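You operate a simulated robot arm through the tools that you are given. There is no shell and no other tool. Be economical: measure what you need, move in short steps, check, and stop when the job is done.

The job below is to be done with a simulated two-armed robot. You get a single attempt, and the scene is never put back.

## Task
Take the folded grey cloth from the shelf under the drilled table and put it on the blue logbook. Take the folded yellow cloth from the parts bench top and put it on the sample bench top. Take the sand jar from the blue bench top and leave it on the white setting card. Put the yellow tape on the left end of the blue-legged table away in the inside of the tool tray. Press the button three of the grey control box three times. Put the pink holder on the long beige table top away on the low shelf of the blue lab bench. Take the red pen from the long beige table top and put it on the low shelf of the optics bench. Put the black foam sleeve on the long beige table top away on the low shelf of the narrow steel stand. Any order will do. Set down upright: sand jar, black foam sleeve.
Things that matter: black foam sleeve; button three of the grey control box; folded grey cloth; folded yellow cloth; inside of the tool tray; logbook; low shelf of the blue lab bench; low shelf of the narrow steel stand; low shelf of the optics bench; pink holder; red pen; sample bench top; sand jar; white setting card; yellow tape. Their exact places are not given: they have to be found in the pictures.

It is judged by the outcome, as a careful person would: the job done as asked, and still so three seconds after it is handed in. It fails if anything else is knocked over, pushed out of place, dropped, spilled or broken. Flat cloth is picked up by pressing the open fingertips on it (5 to 10 N) and closing them slowly along it; thin cloth reads only 2 to 8 mm in the jaws.

## Robot
Two 7-joint arms with two-finger parallel grippers on one trunk, on a base that drives. Base frame: it is fixed to the floor where the robot stands at the start and does not move with it; the origin is under the middle of the robot, x ahead of it, y to its left, z up. Units: m, degrees, N and s.
The left shoulder is at the start at [0.05, 0.209, 1.196], the right one opposite. With the tool pointing down near the work surface each hand reaches from about 0.1 to 0.68 m from the robot's upright axis, wherever it stands, measured 20 degrees to its own side. Places, roughly: black foam sleeve (6x6x8 cm) [-1.5, 6.8, 0.8]; button three of the grey control box [-1.4, 5, 0.8]; folded grey cloth (8x6x2 cm) [0.5, 0.1, 0.4]; folded yellow cloth (8x6x2 cm) [-1.4, 0.5, 0.9]; inside of the tool tray (16x21 cm) [0.06, 0.88, 0.74]; logbook [-1.75, 2.75, 0.75]; low shelf of the blue lab bench [0.2, 5.9, 0.4]; low shelf of the narrow steel stand (22x25 cm) [0.02, 1.48, 0.4]; low shelf of the optics bench [0.2, 4.5, 0.3]; pink holder [-1.5, 5.5, 0.75]; red pen (13x2x2 cm) [-1.7, 6, 0.8]; sample bench top [-1.7, 2.4, 0.9]; sand jar [-1.75, -1.5, 0.75]; white setting card [-1.75, -1.75, 0.75]; yellow tape (7x7x2 cm) [-1.5, 3.8, 0.8]. Payload 4.4 kg a hand.
Tool frame (each hand has its own): the origin (TCP) lies between the finger pads and is the grasp point; the fingertips stand 0.023 m ahead of it; z points along the fingers, y is the line along which they close. Largest opening 0.094 m; finger width 0.038, thickness 0.01; the body of the gripper, 0.054 by 0.096 m, starts 0.039 m behind the TCP.
Orientation is that of the tool frame in the base frame, as a unit quaternion [x, y, z, w]. With the fingers straight down and closing along the base's y, the tool's x points along the base's -x, its y along +y and its z along -z.

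## Interface
- The arms move only by the tool play_rows. It takes "left_moves", "right_moves" or both (then of equal length, played together; a hand with none holds still); each is a list of rows, each a list of 7 numbers: the opening, from 0 (shut) to 1 (fully open), then the shift along the tool's x, y, z in m, then the turn, a rotation vector about the tool's x, y, z in degrees. In form: [[fingers, dx, dy, dz, ax, ay, az], ...]. A call has 1 to 10 rows; each row shifts and turns the commanded pose from where the row before left it, along the tool's axes as they then stand. Rows are played at 5 a second. More than 0.05 m and 8.6 degrees between two rows, or a gripper value outside its range, and nothing of the call is played. A pose out of reach is approached as far as the arm can. The call stops where the force on the tool passes 40 N (or 10 N more than at its start, if that is more) or the arm is blocked; 0.2 s more then pass. The fingers move at their own pace (about 0.108 m/s each) and stop on an object; they squeeze with about 30 N. The grip force told is the motor's: it shows also when the fingers shut on nothing. Time passes only in rows, and 0.2 s behind the last, so rows that do not move let the fingers close. It gives the time, the measured TCP pose, the force on the tool (base axes), the opening and the grip force at its end, in the units of the frame above (readings bear some noise), with the torque about the TCP (base axes, N m) and any sound that the robot's microphone picked up, and new pictures: "pictures" is both (left out), scene, wrist or none (wrist: the cameras of the hands that moved).
- Cameras (640 x 400 px; columns grow to the right, rows downward): "scene" is now at [0.1144, 0.0646, 1.348]; the picture's right is [0.82, -0.58, 0.00], its down [-0.43, -0.61, -0.67] and it looks along [0.38, 0.55, -0.74] (base axes); focal length 278 px, centre (320, 200). "left" rides on the left gripper at [0.086, -0.016, -0.074] in its tool frame; the picture's right is [0.18, 0.98, 0.00], its down [-0.58, 0.11, -0.81] and it looks along [-0.79, 0.15, 0.59] (tool axes); focal length 243 px, centre (320, 200). "right" rides on the right gripper at [0.086, 0.016, -0.075] in its tool frame; the picture's right is [-0.18, 0.98, 0.00], its down [-0.58, -0.11, -0.81] and it looks along [-0.79, -0.15, 0.59] (tool axes); focal length 243 px, centre (320, 200).
- slide_trunk(by): slides the trunk up (or, below 0, down) by that many m; the arms and the scene camera ride with it, the base frame stays. It gives what a move gives, with no picture.
- steer(legs): drives the robot by 1 to 6 legs, each [ahead, left, turn to the left] in m, m and degrees, along the robot's own axes; the way and the turn of a leg run together, so that a leg with both is an arc; at most 1.5 m and 180 degrees a leg. The arms and the cameras ride along, it lands a little off, and it stops where it bumps. It gives what a move gives, and a new picture of the scene camera.
- head_to(pan, tilt): turns the head with the scene camera to pan (to the left, within 80 degrees either way) and tilt (down, from -29 to 69), counted from straight ahead of the robot. It gives what a move gives, and a new picture of the scene camera.
- probe_pixels(camera, pixels): for up to 12 pixels [column, row] of the newest picture of that camera ("zoom" is the newest enlarged one), the place [x, y, z] in the base frame of the surface seen there, good to about 0.003 m. No time passes.
- zoom(camera, box): a new picture of the part [left, top, right, bottom] of that camera's present view, enlarged. No time passes.
- close_job(): hands the job in; it is judged then, once.

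Keep the steps short. Do not move on a guess: measure, check each grasp and each placing, and mend mistakes. In all there are 145 turns and 260 pictures (those below and enlarged ones count). Leave the grippers open and the arms clear of the work at the hand-in unless told otherwise, and finish with a single line.

The tools are called as name(argument=value, ...) on one line, values as JSON. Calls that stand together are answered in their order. play_rows: Moves the arms, as the interface text tells. Its arguments: {"type":"object","properties":{"left_moves":{"type":"array"},"right_moves":{"type":"array"},"pictures":{"type":"string","enum":["both","scene","wrist","none"]}},"required":[]} The other tools are called the same way: slide_trunk (by) slides the trunk up or down; steer (legs) drives the base; head_to (pan, tilt) turns the head that bears the scene camera; probe_pixels (camera, pixels) gives the place of the surface under pixels of a picture; zoom (camera, box) takes an enlarged picture of a part of a camera's view; close_job () hands the job in.

At the start:

```text
t: 0.0
left_ee_pos: [0.4635, 0.504, 0.9302]
left_ee_rot: [0.001, 1.0, 0.0, 0.0]
left_contact_force: [0.9, 0.4, 1.3]
left_torque: [-0.01, 0.01, -0.02]
left_finger_gap: 0.0936
left_grip_force: 0.1
right_ee_pos: [0.545, 0.0922, 0.9766]
right_ee_rot: [0.0, 1.0, 0.0, 0.0]
right_contact_force: [1.2, 0.3, -0.2]
right_torque: [0.01, 0.0, -0.01]
right_finger_gap: 0.0936
right_grip_force: 0.0
trunk travel left (down, up): [-0.275, 0.288]
robot x, y, heading: [-0.0002, 0.0009, 0.1]
head pan, tilt: [54.8, 48.1]
```

scene: 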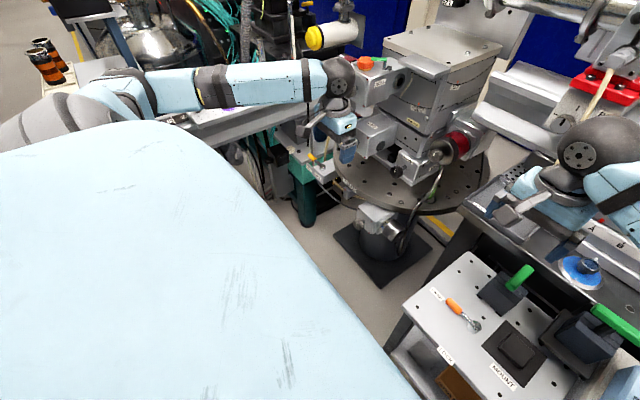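
right: 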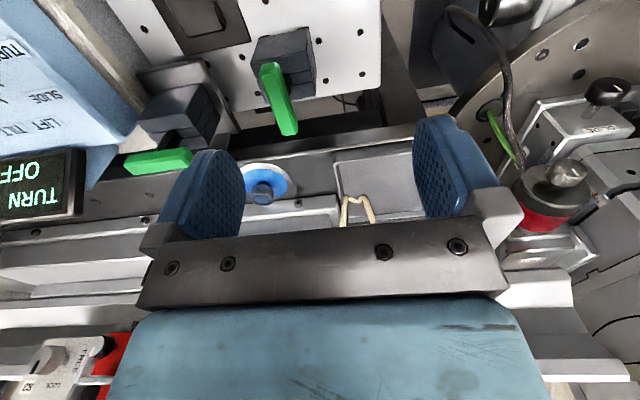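
left: 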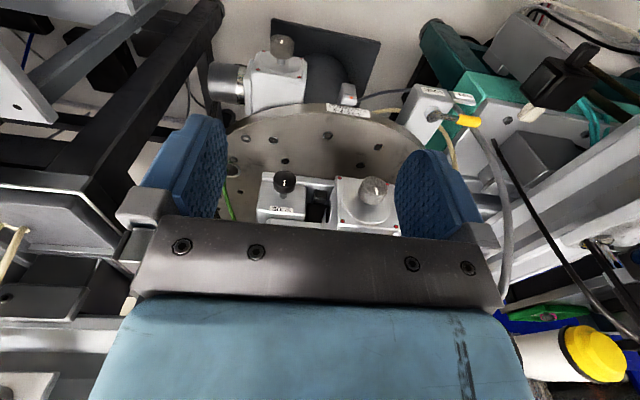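

I start by looking ahead and down at the drilled table to find the grey cloth on its shelf.

head_to(pan=0, tilt=60)

```text
t: 1.2
left_ee_pos: [0.4637, 0.5036, 0.9298]
left_ee_rot: [0.0, 1.0, 0.0, -0.001]
left_contact_force: [0.1, -0.2, 0.4]
left_torque: [0.0, 0.0, -0.03]
left_finger_gap: 0.094
left_grip_force: 0.1
right_ee_pos: [0.5463, 0.0917, 0.9779]
right_ee_rot: [0.0, 1.0, 0.0, 0.0]
right_contact_force: [-0.2, -0.2, 0.3]
right_torque: [0.0, 0.01, -0.03]
right_finger_gap: 0.0941
right_grip_force: 0.0
trunk travel left (down, up): [-0.275, 0.288]
robot x, y, heading: [-0.0004, -0.0032, -0.0]
head pan, tilt: [0.0, 60.0]
```

scene: 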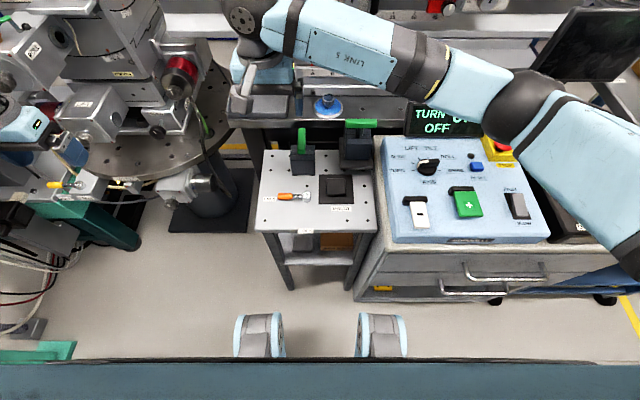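

The small drilled table is at (315,190) with a shelf below. I zoom in on it.

zoom(camera="scene", box=[240, 110, 400, 310])

probe_pixels(camera="scene", pixels=[[260, 225], [368, 228], [265, 155], [300, 242], [340, 242], [325, 255], [305, 130], [355, 125], [335, 190], [295, 290], [355, 270], [300, 197]])

```text
2.00 times, centred on (320, 210) of scene
```

zoom: 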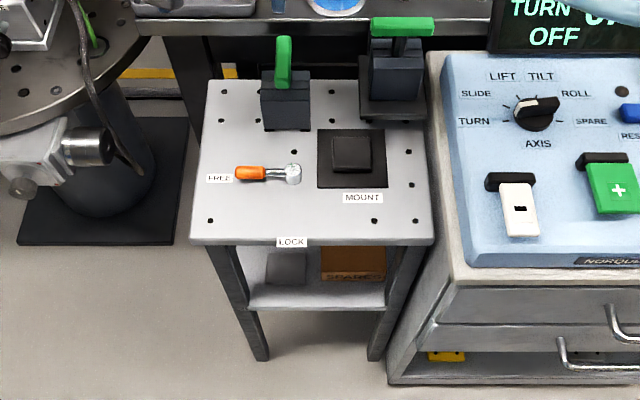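

```text
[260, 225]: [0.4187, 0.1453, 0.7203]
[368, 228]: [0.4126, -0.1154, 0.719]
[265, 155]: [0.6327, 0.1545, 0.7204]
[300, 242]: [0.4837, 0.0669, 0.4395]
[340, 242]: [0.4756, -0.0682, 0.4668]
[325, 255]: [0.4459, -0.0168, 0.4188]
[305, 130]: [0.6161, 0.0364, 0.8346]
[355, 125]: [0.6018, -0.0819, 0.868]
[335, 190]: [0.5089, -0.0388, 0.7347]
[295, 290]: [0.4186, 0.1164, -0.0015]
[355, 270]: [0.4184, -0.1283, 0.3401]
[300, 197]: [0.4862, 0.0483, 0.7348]
```

The cloth (zoom (285,268), near [0.48,0.07,0.44]) lies on the shelf. I back off so the arms clear the table before I lower the trunk.

steer(legs=[[-0.4, 0, 0]])

slide_trunk(by=-0.27)

head_to(pan=0, tilt=38)

```text
t: 3.7
left_ee_pos: [0.0696, 0.5045, 0.9309]
left_ee_rot: [0.0, 1.0, 0.001, 0.001]
left_contact_force: [0.7, 0.1, 1.0]
left_torque: [-0.02, -0.03, -0.01]
left_finger_gap: 0.0939
left_grip_force: 0.1
right_ee_pos: [0.1529, 0.0916, 0.9776]
right_ee_rot: [0.001, 1.0, 0.0, 0.0]
right_contact_force: [0.2, 0.0, 0.0]
right_torque: [0.01, 0.02, 0.0]
right_finger_gap: 0.0941
right_grip_force: 0.0
trunk travel left (down, up): [-0.275, 0.288]
robot x, y, heading: [-0.3953, -0.0001, -0.1]
head pan, tilt: [0.0, 60.0]
```

scene: 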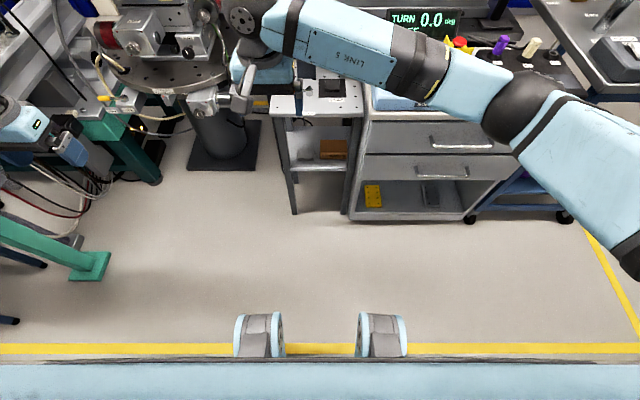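

```text
t: 6.5
left_ee_pos: [0.0708, 0.5038, 0.6611]
left_ee_rot: [0.001, 1.0, 0.0, 0.0]
left_contact_force: [0.4, 0.7, 0.2]
left_torque: [-0.02, 0.02, -0.01]
left_finger_gap: 0.0941
left_grip_force: 0.1
right_ee_pos: [0.1507, 0.0918, 0.707]
right_ee_rot: [0.001, 1.0, 0.0, 0.0]
right_contact_force: [0.8, -0.3, -0.4]
right_torque: [0.02, -0.02, 0.02]
right_finger_gap: 0.094
right_grip_force: 0.0
trunk travel left (down, up): [-0.005, 0.558]
robot x, y, heading: [-0.3953, -0.0009, -0.0]
head pan, tilt: [0.0, 60.0]
```

```text
t: 7.3
left_ee_pos: [0.0705, 0.5033, 0.6606]
left_ee_rot: [0.0, 1.0, -0.001, 0.0]
left_contact_force: [0.4, 0.5, 1.0]
left_torque: [0.02, 0.04, -0.01]
left_finger_gap: 0.0938
left_grip_force: 0.1
right_ee_pos: [0.1514, 0.0907, 0.7065]
right_ee_rot: [0.001, 1.0, 0.0, 0.0]
right_contact_force: [0.6, 0.1, -0.4]
right_torque: [0.0, 0.0, -0.02]
right_finger_gap: 0.0939
right_grip_force: 0.0
trunk travel left (down, up): [-0.005, 0.558]
robot x, y, heading: [-0.396, 0.0013, -0.3]
head pan, tilt: [0.0, 38.0]
```

scene: 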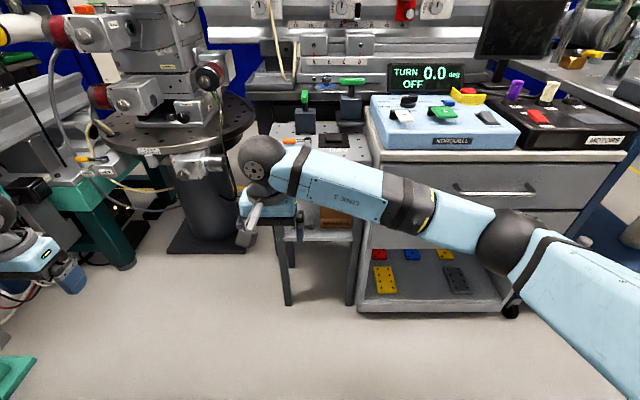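

The right arm hides the shelf, so I lower and pitch the right hand forward and use its wrist camera.

play_rows(right_moves=[[1, 0, 0, 0.05, 0, 0, 0], [1, 0, 0, 0.05, 0, 0, 0], [1, 0, 0, 0.05, 0, 0, 0], [1, 0, 0, 0, 0, -8, 0], [1, 0, 0, 0, 0, -8, 0], [1, 0, 0, 0, 0, -8, 0], [1, 0, 0, 0, 0, -8, 0], [1, 0, 0, 0, 0, 0, 0]], pictures="wrist")

```text
t: 9.1
left_ee_pos: [0.0701, 0.5049, 0.6602]
left_ee_rot: [0.0, 1.0, 0.0, 0.0]
left_contact_force: [-0.2, -0.6, 0.6]
left_torque: [-0.03, -0.02, -0.01]
left_finger_gap: 0.0941
left_grip_force: 0.0
right_ee_pos: [0.1516, 0.0917, 0.5567]
right_ee_rot: [0.0, 0.961, 0.0, 0.277]
right_contact_force: [-0.9, -0.7, 0.6]
right_torque: [0.02, 0.01, -0.03]
right_finger_gap: 0.0941
right_grip_force: 0.2
trunk travel left (down, up): [-0.005, 0.558]
robot x, y, heading: [-0.3945, -0.002, 0.1]
head pan, tilt: [0.0, 38.0]
```

right: 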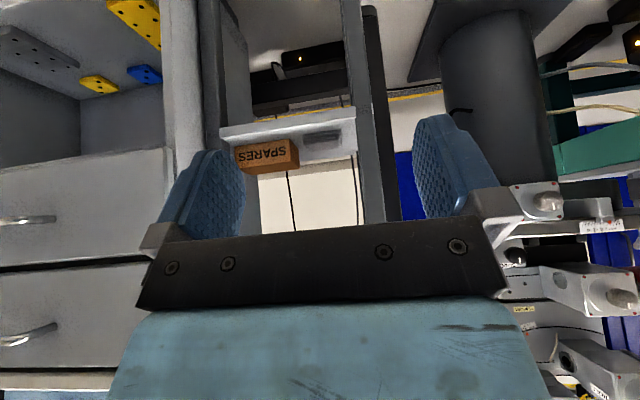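

The shelf shows upside-down in the wrist picture: SPARES box at (268,155), cloth at (323,138). I measure both.

zoom(camera="right", box=[200, 80, 400, 205])

probe_pixels(camera="right", pixels=[[308, 136], [322, 136], [336, 135], [322, 142], [322, 130], [345, 115], [345, 150], [235, 128], [268, 155], [296, 148], [363, 200], [290, 125]])

```text
3.20 times, centred on (300, 142) of right
```

zoom: 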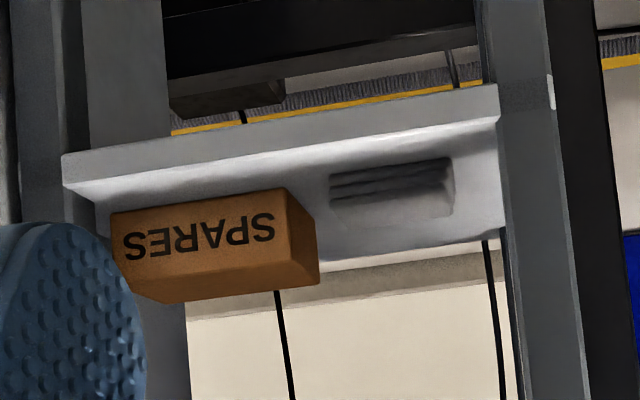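

```text
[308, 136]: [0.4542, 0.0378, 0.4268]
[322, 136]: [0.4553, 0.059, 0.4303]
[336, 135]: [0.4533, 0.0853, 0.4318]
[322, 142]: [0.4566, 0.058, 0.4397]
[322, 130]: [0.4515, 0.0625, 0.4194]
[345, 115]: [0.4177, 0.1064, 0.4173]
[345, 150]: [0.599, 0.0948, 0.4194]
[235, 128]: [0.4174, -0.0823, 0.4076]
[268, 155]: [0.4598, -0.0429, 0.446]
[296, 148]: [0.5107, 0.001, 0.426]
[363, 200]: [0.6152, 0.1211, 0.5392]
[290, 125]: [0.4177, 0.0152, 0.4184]
```

The cloth is about 6 cm wide in y (0.028–0.092), its front edge is at x=0.454, and its top is at z=0.441. The SPARES box ends at y≈0.0. I drive 0.2 m closer with the hand low.

steer(legs=[[0.2, 0, 0]])

```text
t: 10.7
left_ee_pos: [0.268, 0.5027, 0.6592]
left_ee_rot: [0.001, 1.0, 0.001, 0.0]
left_contact_force: [-1.2, -0.8, 0.2]
left_torque: [0.01, 0.02, 0.02]
left_finger_gap: 0.094
left_grip_force: 0.1
right_ee_pos: [0.3497, 0.0922, 0.5583]
right_ee_rot: [0.0, 0.961, 0.0, 0.275]
right_contact_force: [-0.1, -0.5, -0.6]
right_torque: [-0.01, -0.01, -0.01]
right_finger_gap: 0.0942
right_grip_force: 0.0
trunk travel left (down, up): [-0.005, 0.558]
robot x, y, heading: [-0.193, -0.0056, -0.2]
head pan, tilt: [0.0, 38.0]
```

scene: 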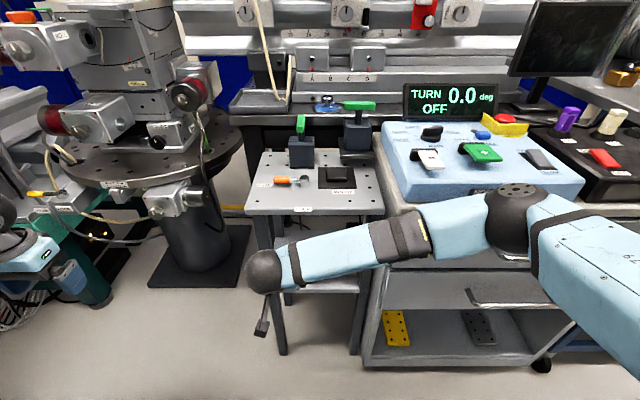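

I check the elbow's clearance from the drawer cabinet.

probe_pixels(camera="scene", pixels=[[510, 215], [425, 235], [540, 300], [265, 270], [340, 255], [470, 295]])

```text
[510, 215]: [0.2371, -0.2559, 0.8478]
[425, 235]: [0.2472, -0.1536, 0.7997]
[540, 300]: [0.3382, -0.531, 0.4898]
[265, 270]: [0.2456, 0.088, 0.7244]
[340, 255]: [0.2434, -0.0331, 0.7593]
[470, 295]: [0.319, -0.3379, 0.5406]
```

Clearances look fine. I move the hand to above the cloth, not yet down on it.

play_rows(right_moves=[[0.8, -0.0279, -0.0107, 0.0371, 0, 0, 0], [0.8, -0.0279, -0.0107, 0.0371, 0, 0, 0], [0.8, -0.0279, -0.0107, 0.0371, 0, 0, 0], [0.8, 0, 0, 0, 0, 0, 0]], pictures="wrist")

```text
t: 11.2
left_ee_pos: [0.2682, 0.5035, 0.6591]
left_ee_rot: [0.001, 1.0, -0.001, -0.001]
left_contact_force: [0.6, 0.0, -0.2]
left_torque: [0.03, 0.01, -0.03]
left_finger_gap: 0.0938
left_grip_force: 0.0
right_ee_pos: [0.3878, 0.0851, 0.5413]
right_ee_rot: [-0.006, 0.962, 0.005, 0.272]
right_contact_force: [-6.1, -0.6, 5.4]
right_torque: [0.23, -0.08, 0.22]
right_finger_gap: 0.0743
right_grip_force: 0.0
trunk travel left (down, up): [-0.005, 0.558]
robot x, y, heading: [-0.1962, -0.0001, -0.1]
head pan, tilt: [0.0, 38.0]
stopped in row 2 (right hand): the force on the tool passed its limit at 87 N (the readings are from after the stop); the commanded pose is now the measured one
```

right: 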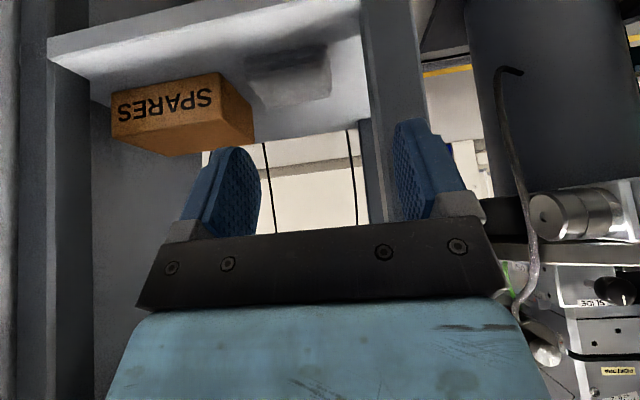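

The left finger hit the table's front leg (y≈0.12). I back off and shift toward y=0.058 before I go in, then check the table.

play_rows(right_moves=[[0.8, 0.0254, 0, -0.0159, 0, 0, 0], [0.8, 0, -0.027, 0, 0, 0, 0], [0.8, 0, 0, 0, 0, 0, 0]])

```text
t: 12.0
left_ee_pos: [0.2688, 0.504, 0.6603]
left_ee_rot: [0.001, 1.0, 0.0, -0.001]
left_contact_force: [-0.2, -0.1, 0.5]
left_torque: [0.0, -0.01, -0.02]
left_finger_gap: 0.0938
left_grip_force: 0.1
right_ee_pos: [0.3583, 0.0577, 0.5409]
right_ee_rot: [-0.005, 0.963, 0.004, 0.271]
right_contact_force: [0.1, 0.5, -0.6]
right_torque: [0.0, -0.01, 0.01]
right_finger_gap: 0.0751
right_grip_force: 0.1
trunk travel left (down, up): [-0.005, 0.558]
robot x, y, heading: [-0.1924, 0.0025, -0.0]
head pan, tilt: [0.0, 38.0]
```

scene: 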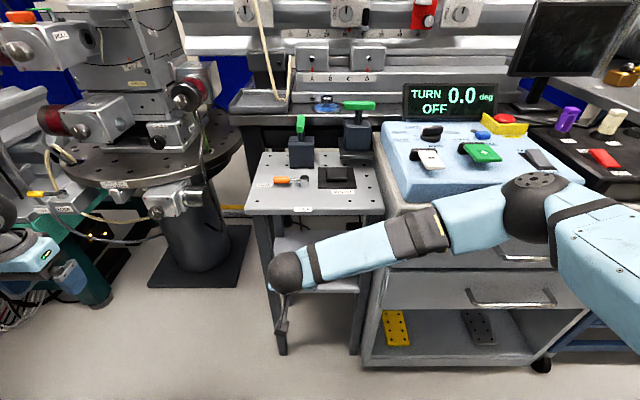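
right: 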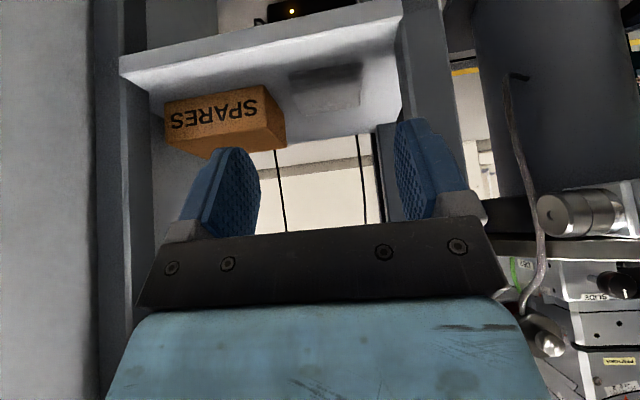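

The table looks unmoved. I measure the leg, cloth and box from here.

probe_pixels(camera="right", pixels=[[404, 40], [402, 90], [330, 75], [298, 80], [358, 75], [335, 88], [335, 105], [240, 110], [282, 130], [130, 130], [357, 105]])

probe_pixels(camera="scene", pixels=[[247, 208], [382, 212]])

```text
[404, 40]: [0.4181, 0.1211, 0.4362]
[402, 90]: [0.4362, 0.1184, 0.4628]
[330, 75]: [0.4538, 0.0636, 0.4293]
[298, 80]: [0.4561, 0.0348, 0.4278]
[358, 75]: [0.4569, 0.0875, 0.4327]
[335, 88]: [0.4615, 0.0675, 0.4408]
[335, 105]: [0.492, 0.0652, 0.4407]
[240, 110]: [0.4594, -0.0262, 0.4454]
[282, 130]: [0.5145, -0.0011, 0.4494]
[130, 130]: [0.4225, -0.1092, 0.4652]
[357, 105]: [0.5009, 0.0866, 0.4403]
```

```text
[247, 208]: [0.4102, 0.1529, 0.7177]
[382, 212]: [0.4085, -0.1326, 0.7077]
```

The cloth spans y 0.030–0.090 and the leg's inner face is at y=0.118. I go in centred at y≈0.06 and down to straddle the cloth.

play_rows(right_moves=[[0.8, -0.026, 0.001, 0.032, 0, 0, 0], [0.8, -0.026, 0.001, 0.032, 0, 0, 0], [0.8, -0.026, 0, 0.032, 0, 0, 0], [0.8, 0, 0, 0, 0, 0, 0], [0.8, 0.0111, 0, 0.0178, 0, 0, 0], [0.8, 0.0111, 0, 0.0178, 0, 0, 0], [0.8, 0, 0, 0, 0, 0, 0]], pictures="wrist")

```text
t: 13.8
left_ee_pos: [0.2567, 0.5025, 0.6684]
left_ee_rot: [0.003, 1.0, -0.002, 0.01]
left_contact_force: [0.5, 0.0, -1.2]
left_torque: [-0.03, -0.03, -0.02]
left_finger_gap: 0.0939
left_grip_force: 0.1
right_ee_pos: [0.4613, 0.0708, 0.4799]
right_ee_rot: [-0.013, 0.959, 0.008, 0.285]
right_contact_force: [-7.3, -34.8, 19.2]
right_torque: [1.47, 0.17, 0.89]
right_finger_gap: 0.0676
right_grip_force: 0.0
trunk travel left (down, up): [-0.005, 0.558]
robot x, y, heading: [-0.2037, -0.0019, -0.3]
head pan, tilt: [0.0, 38.0]
stopped in row 7 (right hand): the arm was blocked; the commanded pose is now the measured one
```

right: 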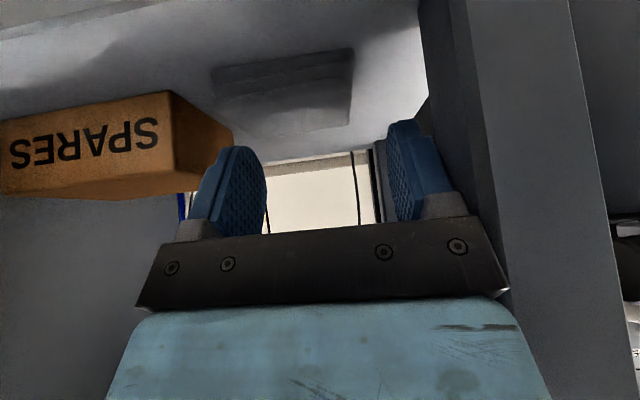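

The arm was blocked and drifted toward the leg. I look from above at what it touches.

head_to(pan=-5, tilt=50)

probe_pixels(camera="right", pixels=[[280, 80], [215, 70], [352, 60], [348, 120], [240, 125], [440, 60], [470, 150], [500, 275], [430, 125], [150, 130]])

```text
t: 14.5
left_ee_pos: [0.2578, 0.5038, 0.6707]
left_ee_rot: [0.001, 1.0, -0.002, 0.013]
left_contact_force: [0.0, -0.1, 0.3]
left_torque: [-0.01, 0.0, 0.01]
left_finger_gap: 0.0941
left_grip_force: 0.1
right_ee_pos: [0.4594, 0.0715, 0.4785]
right_ee_rot: [-0.013, 0.959, 0.006, 0.283]
right_contact_force: [7.4, -16.0, 8.4]
right_torque: [0.17, 0.02, -0.1]
right_finger_gap: 0.0677
right_grip_force: 0.1
trunk travel left (down, up): [-0.005, 0.558]
robot x, y, heading: [-0.1979, 0.0009, 0.1]
head pan, tilt: [-5.0, 50.0]
```

scene: 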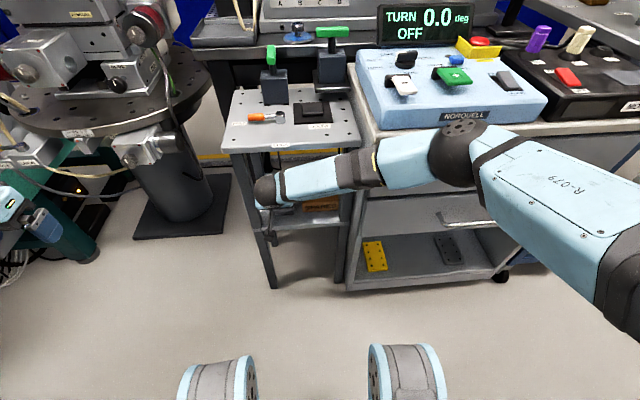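

```text
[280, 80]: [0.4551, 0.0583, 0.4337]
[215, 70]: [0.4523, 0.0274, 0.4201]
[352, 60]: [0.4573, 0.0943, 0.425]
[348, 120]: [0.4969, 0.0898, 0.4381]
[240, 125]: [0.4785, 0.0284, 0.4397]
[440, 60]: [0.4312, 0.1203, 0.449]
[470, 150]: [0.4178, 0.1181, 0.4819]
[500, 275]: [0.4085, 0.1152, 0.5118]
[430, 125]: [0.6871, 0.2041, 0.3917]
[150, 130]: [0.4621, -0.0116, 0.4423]
```

The right forearm was pressing on the cabinet. I withdraw the hand, pull the left hand inward, and reposition the base back and slightly left so the arm comes in straighter.

play_rows(right_moves=[[0.8, 0.0173, -0.004, -0.0196, 0, 0, 0], [0.8, 0.0173, -0.004, -0.0196, 0, 0, 0], [0.8, 0.0173, -0.004, -0.0196, 0, 0, 0], [0.8, 0.0173, 0, -0.0196, 0, 0, 0], [0.8, 0, 0, 0, 0, 0, 0]], left_moves=[[1, 0.025, -0.0375, 0, 0, 0, 0], [1, 0.025, -0.0375, 0, 0, 0, 0], [1, 0.025, -0.0375, 0, 0, 0, 0], [1, 0.025, -0.0375, 0, 0, 0, 0], [1, 0, 0, 0, 0, 0, 0]], pictures="none")

steer(legs=[[-0.1, 0, 0], [0, 0.1, 0]])

```text
t: 14.9
left_ee_pos: [0.2451, 0.4796, 0.6652]
left_ee_rot: [0.002, 1.0, -0.001, 0.007]
left_contact_force: [-0.7, -0.8, -0.4]
left_torque: [0.02, -0.02, -0.01]
left_finger_gap: 0.094
left_grip_force: 0.0
right_ee_pos: [0.4445, 0.0712, 0.4762]
right_ee_rot: [-0.011, 0.96, 0.004, 0.279]
right_contact_force: [-3.2, -54.0, 29.4]
right_torque: [3.18, -0.42, 0.19]
right_finger_gap: 0.068
right_grip_force: 0.0
trunk travel left (down, up): [-0.005, 0.558]
robot x, y, heading: [-0.2022, 0.002, -0.2]
head pan, tilt: [-5.0, 50.0]
stopped in row 1 (right hand): the force on the tool passed its limit at 72 N (the readings are from after the stop); the commanded pose is now the measured one
```

```text
t: 17.2
left_ee_pos: [0.1517, 0.578, 0.6586]
left_ee_rot: [0.001, 1.0, 0.0, -0.001]
left_contact_force: [0.4, 0.5, 0.1]
left_torque: [0.01, 0.03, -0.01]
left_finger_gap: 0.0941
left_grip_force: 0.0
right_ee_pos: [0.3495, 0.1675, 0.464]
right_ee_rot: [-0.01, 0.963, 0.006, 0.27]
right_contact_force: [0.6, 0.1, -0.2]
right_torque: [0.03, 0.0, -0.01]
right_finger_gap: 0.0755
right_grip_force: 0.1
trunk travel left (down, up): [-0.005, 0.558]
robot x, y, heading: [-0.2957, 0.0985, -0.2]
head pan, tilt: [-5.0, 50.0]
```

scene: 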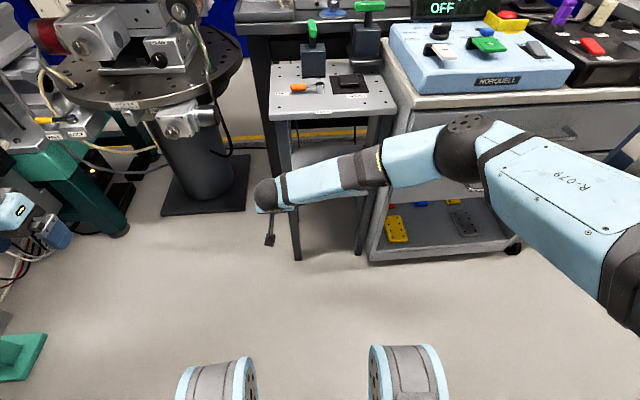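

Free now. I shift the right hand to y≈0.06 in front of the shelf and tuck the left hand in.

play_rows(right_moves=[[0.8, -0.0088, -0.036, -0.0141, 0, 0, 0], [0.8, -0.0088, -0.036, -0.0141, 0, 0, 0], [0.8, -0.0088, -0.036, -0.0141, 0, 0, 0], [0.8, 0, 0, 0, 0, 0, 0]], left_moves=[[1, 0.033, -0.036, 0, 0, 0, 0], [1, 0.033, -0.036, 0, 0, 0, 0], [1, 0.033, -0.036, 0, 0, 0, 0], [1, 0, 0, 0, 0, 0, 0]])

```text
t: 18.2
left_ee_pos: [0.0505, 0.4696, 0.6594]
left_ee_rot: [0.001, 1.0, 0.001, -0.001]
left_contact_force: [-0.8, 0.0, 0.6]
left_torque: [-0.01, 0.0, 0.05]
left_finger_gap: 0.0939
left_grip_force: 0.0
right_ee_pos: [0.3529, 0.0599, 0.5144]
right_ee_rot: [-0.011, 0.963, 0.006, 0.27]
right_contact_force: [0.8, 0.7, 0.2]
right_torque: [-0.04, 0.02, -0.01]
right_finger_gap: 0.0751
right_grip_force: 0.0
trunk travel left (down, up): [-0.005, 0.558]
robot x, y, heading: [-0.3007, 0.1012, 0.0]
head pan, tilt: [-5.0, 50.0]
```

scene: 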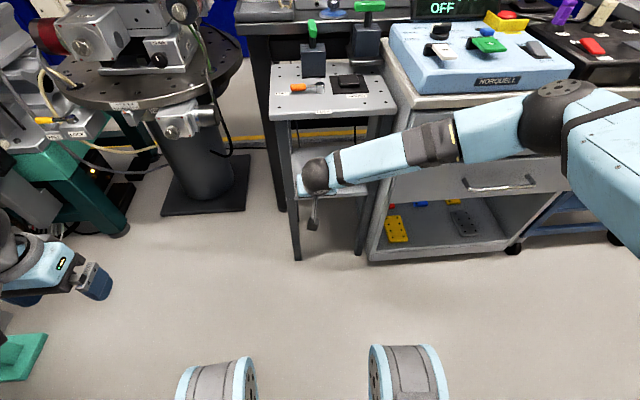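
right: 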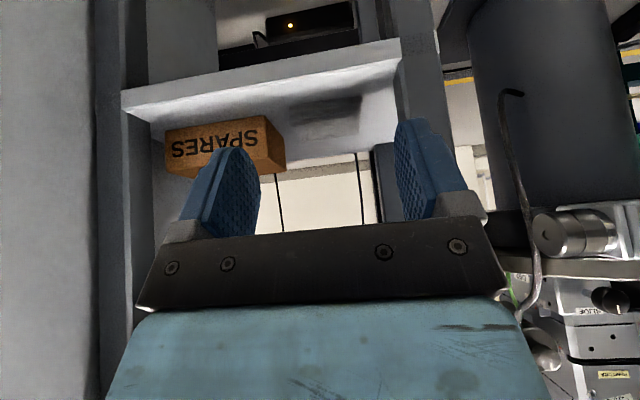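
left: 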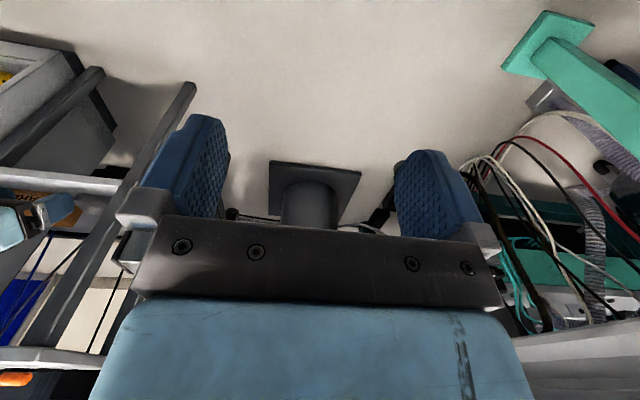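

I check the elbow against the cabinet front before reaching.

probe_pixels(camera="scene", pixels=[[555, 100], [540, 130], [440, 135], [318, 170], [430, 108], [510, 182], [400, 150], [272, 112], [395, 105], [310, 112]])

```text
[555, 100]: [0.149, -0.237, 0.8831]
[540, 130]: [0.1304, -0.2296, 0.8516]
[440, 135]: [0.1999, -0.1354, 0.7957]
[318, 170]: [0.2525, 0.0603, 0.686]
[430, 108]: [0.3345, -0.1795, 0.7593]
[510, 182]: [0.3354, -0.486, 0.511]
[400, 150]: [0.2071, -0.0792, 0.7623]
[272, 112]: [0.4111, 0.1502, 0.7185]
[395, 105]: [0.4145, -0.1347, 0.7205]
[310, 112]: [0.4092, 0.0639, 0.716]
```

The table is unmoved and the cabinet front is at x=0.335. The arm is now straighter, so I reach in above the cloth.

play_rows(right_moves=[[0.8, -0.0236, 0, 0.02, 0, 0, 0], [0.8, -0.0236, 0, 0.02, 0, 0, 0], [0.8, -0.0236, 0, 0.02, 0, 0, 0], [0.8, -0.0236, 0, 0.02, 0, 0, 0], [0.8, 0, 0, 0, 0, 0, 0]])

```text
t: 19.4
left_ee_pos: [0.0516, 0.4708, 0.6606]
left_ee_rot: [0.001, 1.0, 0.0, -0.001]
left_contact_force: [0.8, 0.3, -0.3]
left_torque: [-0.03, 0.02, 0.0]
left_finger_gap: 0.0939
left_grip_force: 0.1
right_ee_pos: [0.4755, 0.0627, 0.4918]
right_ee_rot: [-0.01, 0.963, 0.006, 0.27]
right_contact_force: [0.0, 0.5, -0.4]
right_torque: [-0.01, 0.0, 0.0]
right_finger_gap: 0.075
right_grip_force: 0.0
trunk travel left (down, up): [-0.005, 0.558]
robot x, y, heading: [-0.2955, 0.1017, -0.1]
head pan, tilt: [-5.0, 50.0]
```

scene: 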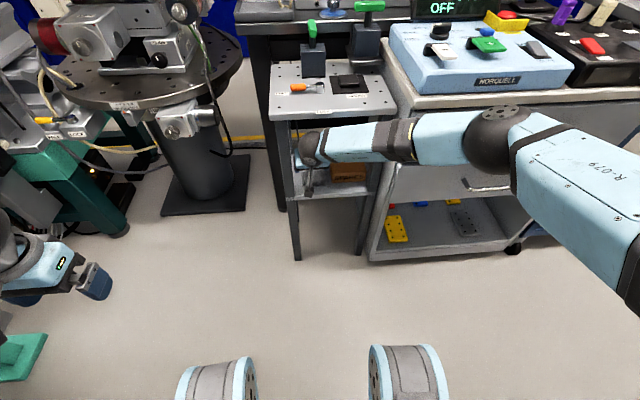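
right: 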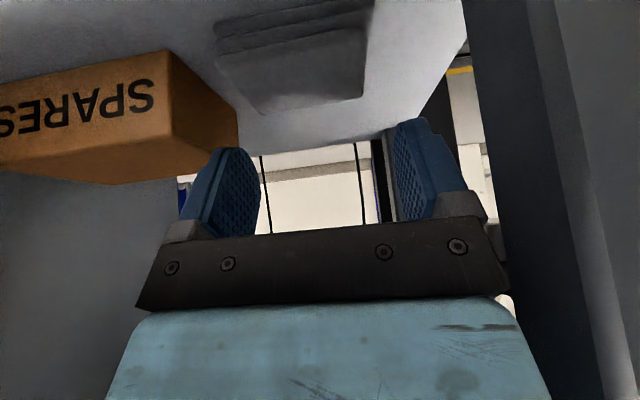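

Clear reach with no force. I lower about 3.7 cm so the fingers flank the cloth.

play_rows(right_moves=[[0.8, 0.0096, -0.001, 0.0158, 0, 0, 0], [0.8, 0.0096, -0.001, 0.0158, 0, 0, 0], [0.8, 0, 0, 0, 0, 0, 0]], pictures="wrist")

```text
t: 20.2
left_ee_pos: [0.0521, 0.4714, 0.6597]
left_ee_rot: [0.002, 1.0, 0.001, -0.002]
left_contact_force: [0.0, -0.6, -0.1]
left_torque: [0.01, 0.0, 0.0]
left_finger_gap: 0.0941
left_grip_force: 0.0
right_ee_pos: [0.4754, 0.0598, 0.4556]
right_ee_rot: [-0.01, 0.963, 0.006, 0.27]
right_contact_force: [0.1, 0.1, -1.0]
right_torque: [-0.02, 0.02, -0.01]
right_finger_gap: 0.0752
right_grip_force: 0.1
trunk travel left (down, up): [-0.005, 0.558]
robot x, y, heading: [-0.299, 0.1022, -0.1]
head pan, tilt: [-5.0, 50.0]
```

right: 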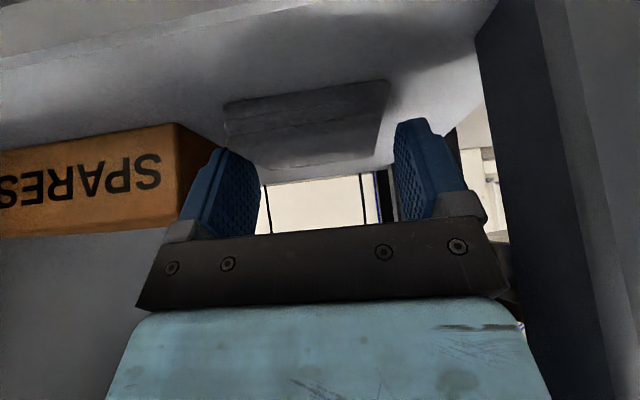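

No contact and the fingers flank the cloth at its rear half. I lower 3 mm more and close.

play_rows(right_moves=[[0.8, 0.0016, 0, 0.0026, 0, 0, 0], [0.65, 0, 0, 0, 0, 0, 0], [0.55, 0, 0, 0, 0, 0, 0], [0.45, 0, 0, 0, 0, 0, 0], [0.35, 0, 0, 0, 0, 0, 0], [0.25, 0, 0, 0, 0, 0, 0], [0.1, 0, 0, 0, 0, 0, 0], [0, 0, 0, 0, 0, 0, 0]], pictures="wrist")

```text
t: 22.0
left_ee_pos: [0.0521, 0.4706, 0.6609]
left_ee_rot: [0.001, 1.0, 0.0, 0.001]
left_contact_force: [-0.3, 0.6, -0.4]
left_torque: [0.0, -0.03, 0.03]
left_finger_gap: 0.0936
left_grip_force: 0.1
right_ee_pos: [0.4757, 0.06, 0.4529]
right_ee_rot: [-0.01, 0.963, 0.005, 0.27]
right_contact_force: [0.3, -0.3, 3.2]
right_torque: [0.1, -0.01, -0.05]
right_finger_gap: 0.069
right_grip_force: 29.7
trunk travel left (down, up): [-0.005, 0.558]
robot x, y, heading: [-0.2946, 0.1026, 0.2]
head pan, tilt: [-5.0, 50.0]
```

right: 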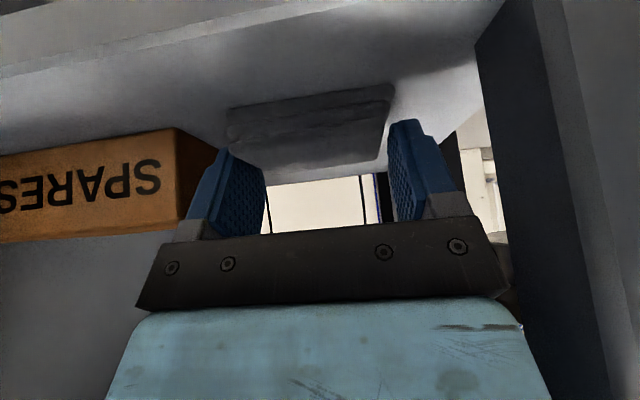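

Gripped at 69 mm with 30 N. I lift 3 cm and check.

play_rows(right_moves=[[0, -0.0078, 0, -0.0128, 0, 0, 0], [0, -0.0078, 0, -0.0128, 0, 0, 0], [0, 0, 0, 0, 0, 0, 0]], pictures="wrist")

```text
t: 22.8
left_ee_pos: [0.0519, 0.4691, 0.6594]
left_ee_rot: [0.001, 1.0, 0.001, -0.001]
left_contact_force: [-0.8, -0.1, 0.5]
left_torque: [0.0, 0.0, 0.01]
left_finger_gap: 0.0944
left_grip_force: 0.0
right_ee_pos: [0.4747, 0.0604, 0.4835]
right_ee_rot: [-0.01, 0.963, 0.006, 0.268]
right_contact_force: [0.5, 0.2, 0.2]
right_torque: [-0.03, 0.0, 0.01]
right_finger_gap: 0.0688
right_grip_force: 29.9
trunk travel left (down, up): [-0.005, 0.558]
robot x, y, heading: [-0.2989, 0.0958, -0.1]
head pan, tilt: [-5.0, 50.0]
```

right: 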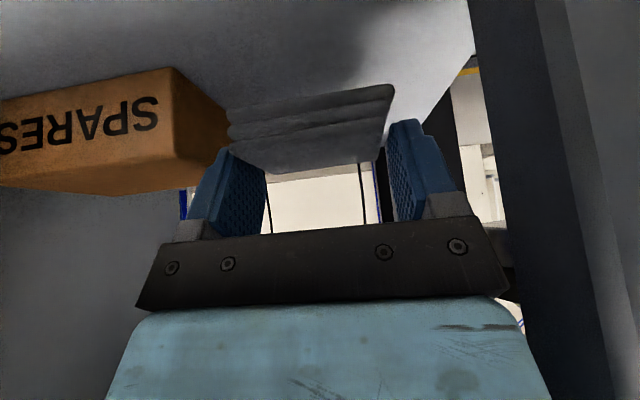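

The cloth is held. I back out with the base, then retract the hand and raise the trunk.

steer(legs=[[-0.35, 0, 0]])

play_rows(right_moves=[[0, 0.0291, -0.0143, -0.0344, 0, 0, 0], [0, 0.0291, -0.0143, -0.0344, 0, 0, 0], [0, 0.0291, -0.0143, -0.0344, 0, 0, 0], [0, 0.0291, -0.0143, -0.0344, 0, 0, 0], [0, 0.0291, -0.0143, -0.0344, 0, 0, 0], [0, 0.0291, -0.0143, -0.0344, 0, 0, 0], [0, 0.0291, -0.0143, -0.0344, 0, 0, 0], [0, 0, 0, 0, 0, 8, 0], [0, 0, 0, 0, 0, 8, 0], [0, 0, 0, 0, 0, 8, 0]], pictures="none")

slide_trunk(by=0.3)

head_to(pan=-78, tilt=25)

```text
t: 25.0
left_ee_pos: [-0.2931, 0.4712, 0.6607]
left_ee_rot: [0.002, 1.0, 0.0, -0.001]
left_contact_force: [-0.1, -0.3, -0.6]
left_torque: [-0.01, -0.03, -0.02]
left_finger_gap: 0.094
left_grip_force: 0.0
right_ee_pos: [0.1304, 0.0607, 0.4827]
right_ee_rot: [-0.009, 0.963, 0.006, 0.27]
right_contact_force: [-0.2, 0.2, 0.5]
right_torque: [0.07, 0.0, -0.01]
right_finger_gap: 0.0687
right_grip_force: 30.1
trunk travel left (down, up): [-0.005, 0.558]
robot x, y, heading: [-0.6413, 0.0999, -0.3]
head pan, tilt: [-5.0, 50.0]
```

scene: 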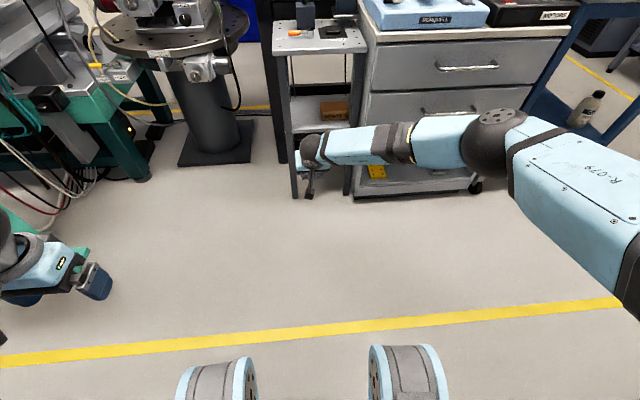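

```text
t: 27.2
left_ee_pos: [-0.293, 0.4704, 0.6597]
left_ee_rot: [0.003, 1.0, 0.001, -0.001]
left_contact_force: [0.1, -0.1, -0.2]
left_torque: [0.01, -0.01, 0.0]
left_finger_gap: 0.094
left_grip_force: 0.0
right_ee_pos: [-0.1662, -0.0475, 0.5821]
right_ee_rot: [-0.01, 0.998, 0.004, 0.063]
right_contact_force: [-0.8, 0.1, 0.2]
right_torque: [-0.05, 0.01, 0.01]
right_finger_gap: 0.0689
right_grip_force: 30.4
trunk travel left (down, up): [-0.005, 0.558]
robot x, y, heading: [-0.6397, 0.1012, -0.0]
head pan, tilt: [-5.0, 50.0]
```

```text
t: 30.2
left_ee_pos: [-0.2928, 0.471, 0.9597]
left_ee_rot: [0.002, 1.0, 0.001, -0.001]
left_contact_force: [0.6, 0.3, -0.2]
left_torque: [-0.01, -0.01, 0.0]
left_finger_gap: 0.094
left_grip_force: 0.1
right_ee_pos: [-0.1666, -0.0456, 0.8832]
right_ee_rot: [-0.011, 0.998, 0.005, 0.063]
right_contact_force: [0.2, 0.2, -1.0]
right_torque: [0.01, 0.02, 0.02]
right_finger_gap: 0.0689
right_grip_force: 30.0
trunk travel left (down, up): [-0.305, 0.258]
robot x, y, heading: [-0.6451, 0.1012, 0.1]
head pan, tilt: [-5.0, 50.0]
```

```text
t: 31.7
left_ee_pos: [-0.2943, 0.4714, 0.9594]
left_ee_rot: [0.002, 1.0, -0.001, -0.001]
left_contact_force: [0.7, 0.6, -0.1]
left_torque: [-0.04, -0.01, -0.02]
left_finger_gap: 0.0938
left_grip_force: 0.0
right_ee_pos: [-0.1663, -0.0466, 0.8831]
right_ee_rot: [-0.011, 0.998, 0.004, 0.064]
right_contact_force: [-0.6, 0.3, -0.4]
right_torque: [-0.01, 0.04, 0.01]
right_finger_gap: 0.0686
right_grip_force: 29.8
trunk travel left (down, up): [-0.305, 0.258]
robot x, y, heading: [-0.6419, 0.0996, 0.0]
head pan, tilt: [-78.0, 25.0]
```

scene: 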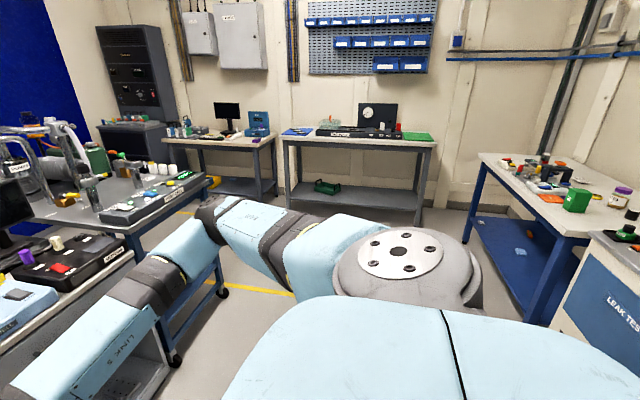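

The blue bench with the jar is at right, around (600,190). I measure some edges to plan the drive.

probe_pixels(camera="scene", pixels=[[175, 355], [220, 290], [480, 155], [590, 235], [545, 320], [620, 195], [550, 198], [590, 262], [400, 150], [600, 350]])

```text
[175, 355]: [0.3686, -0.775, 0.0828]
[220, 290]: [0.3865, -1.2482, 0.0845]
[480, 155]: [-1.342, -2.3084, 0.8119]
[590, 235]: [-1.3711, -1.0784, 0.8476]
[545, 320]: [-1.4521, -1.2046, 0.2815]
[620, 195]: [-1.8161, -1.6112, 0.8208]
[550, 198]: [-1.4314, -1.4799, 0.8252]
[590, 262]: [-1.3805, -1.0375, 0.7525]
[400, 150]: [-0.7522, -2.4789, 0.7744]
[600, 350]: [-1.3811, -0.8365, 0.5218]
```

The bench front is at x≈-1.36. I drive down the aisle, turn around to face it, and stop about 0.4 m away.

steer(legs=[[0, -1.5, 0], [0, 0, 180], [0.25, 0.2, 0]])

head_to(pan=15, tilt=35)

```text
t: 54.2
left_ee_pos: [-1.2303, -1.9737, 0.9605]
left_ee_rot: [1.0, 0.009, 0.0, 0.0]
left_contact_force: [0.5, 1.0, -0.2]
left_torque: [-0.02, 0.0, -0.04]
left_finger_gap: 0.0937
left_grip_force: 0.0
right_ee_pos: [-1.3668, -1.4578, 0.8815]
right_ee_rot: [0.998, 0.021, -0.062, 0.005]
right_contact_force: [-0.3, 0.0, -0.7]
right_torque: [-0.03, -0.04, 0.01]
right_finger_gap: 0.069
right_grip_force: 30.1
trunk travel left (down, up): [-0.305, 0.258]
robot x, y, heading: [-0.8871, -1.596, -178.9]
head pan, tilt: [-78.0, 25.0]
```

scene: 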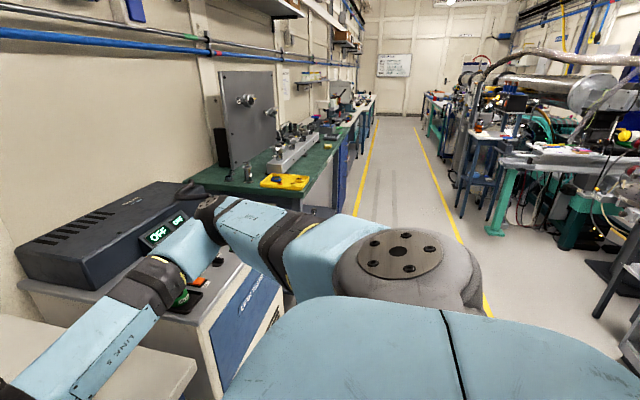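

```text
t: 55.9
left_ee_pos: [-1.2305, -1.9734, 0.9594]
left_ee_rot: [1.0, 0.008, 0.0, 0.0]
left_contact_force: [0.4, 0.4, -0.8]
left_torque: [0.01, 0.02, 0.0]
left_finger_gap: 0.0942
left_grip_force: 0.1
right_ee_pos: [-1.368, -1.4584, 0.8824]
right_ee_rot: [0.998, 0.021, -0.063, 0.005]
right_contact_force: [0.3, -0.2, 0.1]
right_torque: [0.0, 0.0, 0.0]
right_finger_gap: 0.0691
right_grip_force: 30.3
trunk travel left (down, up): [-0.305, 0.258]
robot x, y, heading: [-0.8907, -1.5961, -178.8]
head pan, tilt: [15.0, 35.0]
```

scene: 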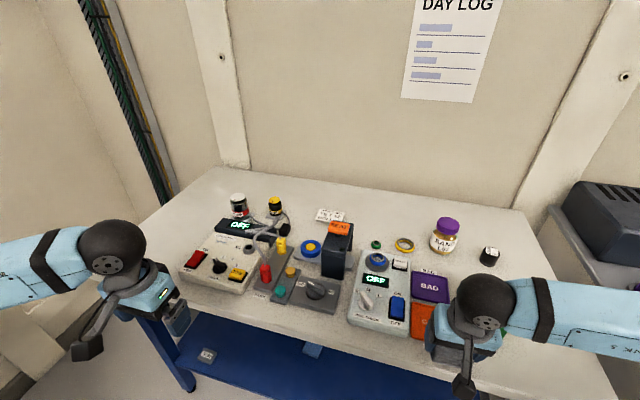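

The jar with the purple lid (SAND) is at (445,237) and the white card at (330,213). I zoom and measure.

zoom(camera="scene", box=[220, 170, 520, 350])

probe_pixels(camera="scene", pixels=[[448, 223], [445, 243], [442, 255], [330, 214], [318, 212], [341, 217], [340, 228], [405, 243], [374, 243], [280, 215], [440, 283], [220, 180]])

```text
2.13 times, centred on (370, 260) of scene
```

zoom: 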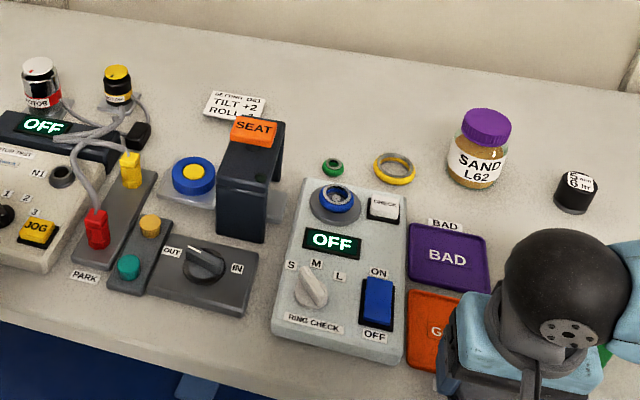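

```text
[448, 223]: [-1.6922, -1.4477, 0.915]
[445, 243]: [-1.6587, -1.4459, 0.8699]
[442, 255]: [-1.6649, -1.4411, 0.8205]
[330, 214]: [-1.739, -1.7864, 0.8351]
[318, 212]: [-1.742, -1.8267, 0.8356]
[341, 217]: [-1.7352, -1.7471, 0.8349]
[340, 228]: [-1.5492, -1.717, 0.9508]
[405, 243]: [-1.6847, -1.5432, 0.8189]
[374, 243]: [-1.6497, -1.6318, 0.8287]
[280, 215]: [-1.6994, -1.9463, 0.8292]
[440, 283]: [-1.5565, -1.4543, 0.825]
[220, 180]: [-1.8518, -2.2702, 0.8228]
```

Jar centre is ≈(-1.69,-1.446), lid top 0.915. Card is at (-1.74,-1.787,0.835), behind the SEAT block. I lift and tuck the cloth hand out of the way, and turn the left hand 90° so its camera faces away from the block.

play_rows(right_moves=[[0, 0.03, -0.02, -0.03, 0, 0, 0], [0, 0.03, -0.02, -0.03, 0, 0, 0], [0, 0.03, -0.02, -0.03, 0, 0, 0], [0, 0.03, -0.02, -0.03, 0, 0, 0], [0, 0.03, -0.02, -0.03, 0, 0, 0], [0, 0, 0, 0, 0, 0, 0], [0, 0, 0, 0, 0, 0, 0], [0, 0, 0, 0, 0, 0, 0], [0, 0, 0, 0, 0, 0, 0], [0, 0, 0, 0, 0, 0, 0]], left_moves=[[1, 0, 0, -0.01, 0, 0, 8.5], [1, 0, 0, -0.01, 0, 0, 8.5], [1, 0, 0, -0.01, 0, 0, 8.5], [1, 0, 0, -0.01, 0, 0, 8.5], [1, 0, 0, -0.01, 0, 0, 8.5], [1, 0, 0, 0, 0, 0, 8.5], [1, 0, 0, 0, 0, 0, 8.5], [1, 0, 0, 0, 0, 0, 8.5], [1, 0, 0, 0, 0, 0, 8.5], [1, 0, 0, 0, 0, 0, 8.5]], pictures="none")

steer(legs=[[0, -0.1, -1], [0.22, 0, 0]])

```text
t: 58.1
left_ee_pos: [-1.2301, -1.9736, 1.01]
left_ee_rot: [0.742, -0.67, 0.001, -0.001]
left_contact_force: [0.3, 0.2, -0.3]
left_torque: [0.02, -0.02, 0.01]
left_finger_gap: 0.0941
left_grip_force: 0.0
right_ee_pos: [-1.247, -1.3587, 1.0024]
right_ee_rot: [0.998, 0.021, -0.063, 0.005]
right_contact_force: [0.3, 0.0, 0.0]
right_torque: [0.03, -0.02, 0.0]
right_finger_gap: 0.0687
right_grip_force: 29.5
right hand out of reach, approached as far as the arm can: row 5
trunk travel left (down, up): [-0.305, 0.258]
robot x, y, heading: [-0.8878, -1.5968, -179.1]
head pan, tilt: [15.0, 35.0]
```

```text
t: 60.7
left_ee_pos: [-1.3842, -1.8671, 1.0116]
left_ee_rot: [0.737, -0.675, 0.0, 0.001]
left_contact_force: [0.9, 0.6, 0.3]
left_torque: [-0.01, 0.03, 0.0]
left_finger_gap: 0.0938
left_grip_force: 0.1
right_ee_pos: [-1.39, -1.2516, 1.0026]
right_ee_rot: [0.998, 0.013, -0.063, 0.003]
right_contact_force: [0.5, -0.1, -0.1]
right_torque: [0.05, 0.01, -0.01]
right_finger_gap: 0.0687
right_grip_force: 29.8
trunk travel left (down, up): [-0.305, 0.258]
robot x, y, heading: [-1.0372, -1.4963, 180.0]
head pan, tilt: [15.0, 35.0]
stopped in leg 2: the robot was blocked; the commanded pose is now the measured one
```

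scene: 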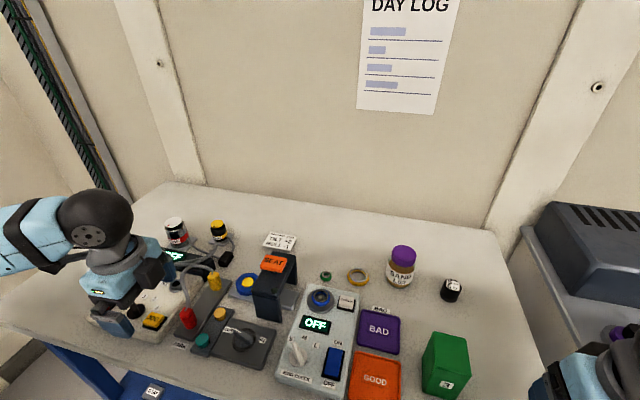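

The base is against the bench at x=-1.037. I carry the open left hand at z≈1.03 over to near the jar.

play_rows(left_moves=[[1, -0.0425, 0.0255, -0.005, 0, 0, 0], [1, -0.0425, 0.0255, -0.005, 0, 0, 0], [1, -0.0425, 0.0255, -0.005, 0, 0, 0], [1, -0.0425, 0.0255, -0.005, 0, 0, 0], [1, -0.0425, 0.0255, 0, 0, 0, 0], [1, -0.0425, 0.0255, 0, 0, 0, 0], [1, -0.0425, 0.0255, 0, 0, 0, 0], [1, -0.0425, 0.0255, 0, 0, 0, 0], [1, -0.0425, 0.0255, 0, 0, 0, 0], [1, 0, 0, 0, 0, 0, 0]])

```text
t: 62.9
left_ee_pos: [-1.6493, -1.5074, 1.0298]
left_ee_rot: [0.738, -0.675, 0.0, -0.001]
left_contact_force: [0.3, -0.5, -0.1]
left_torque: [0.02, 0.0, 0.01]
left_finger_gap: 0.0939
left_grip_force: 0.0
right_ee_pos: [-1.3904, -1.2527, 1.002]
right_ee_rot: [0.998, 0.011, -0.063, 0.003]
right_contact_force: [0.1, -0.8, 1.2]
right_torque: [0.01, 0.01, -0.02]
right_finger_gap: 0.0689
right_grip_force: 30.0
trunk travel left (down, up): [-0.305, 0.258]
robot x, y, heading: [-1.0362, -1.4967, 180.3]
head pan, tilt: [15.0, 35.0]
```

scene: 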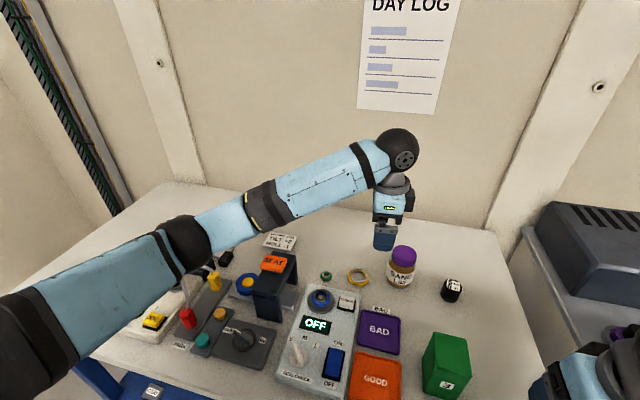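
left: 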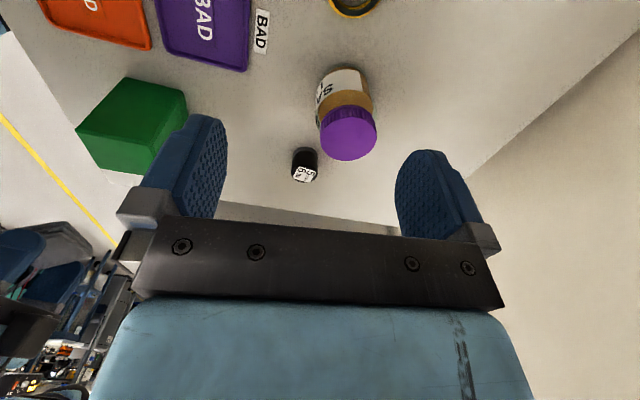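

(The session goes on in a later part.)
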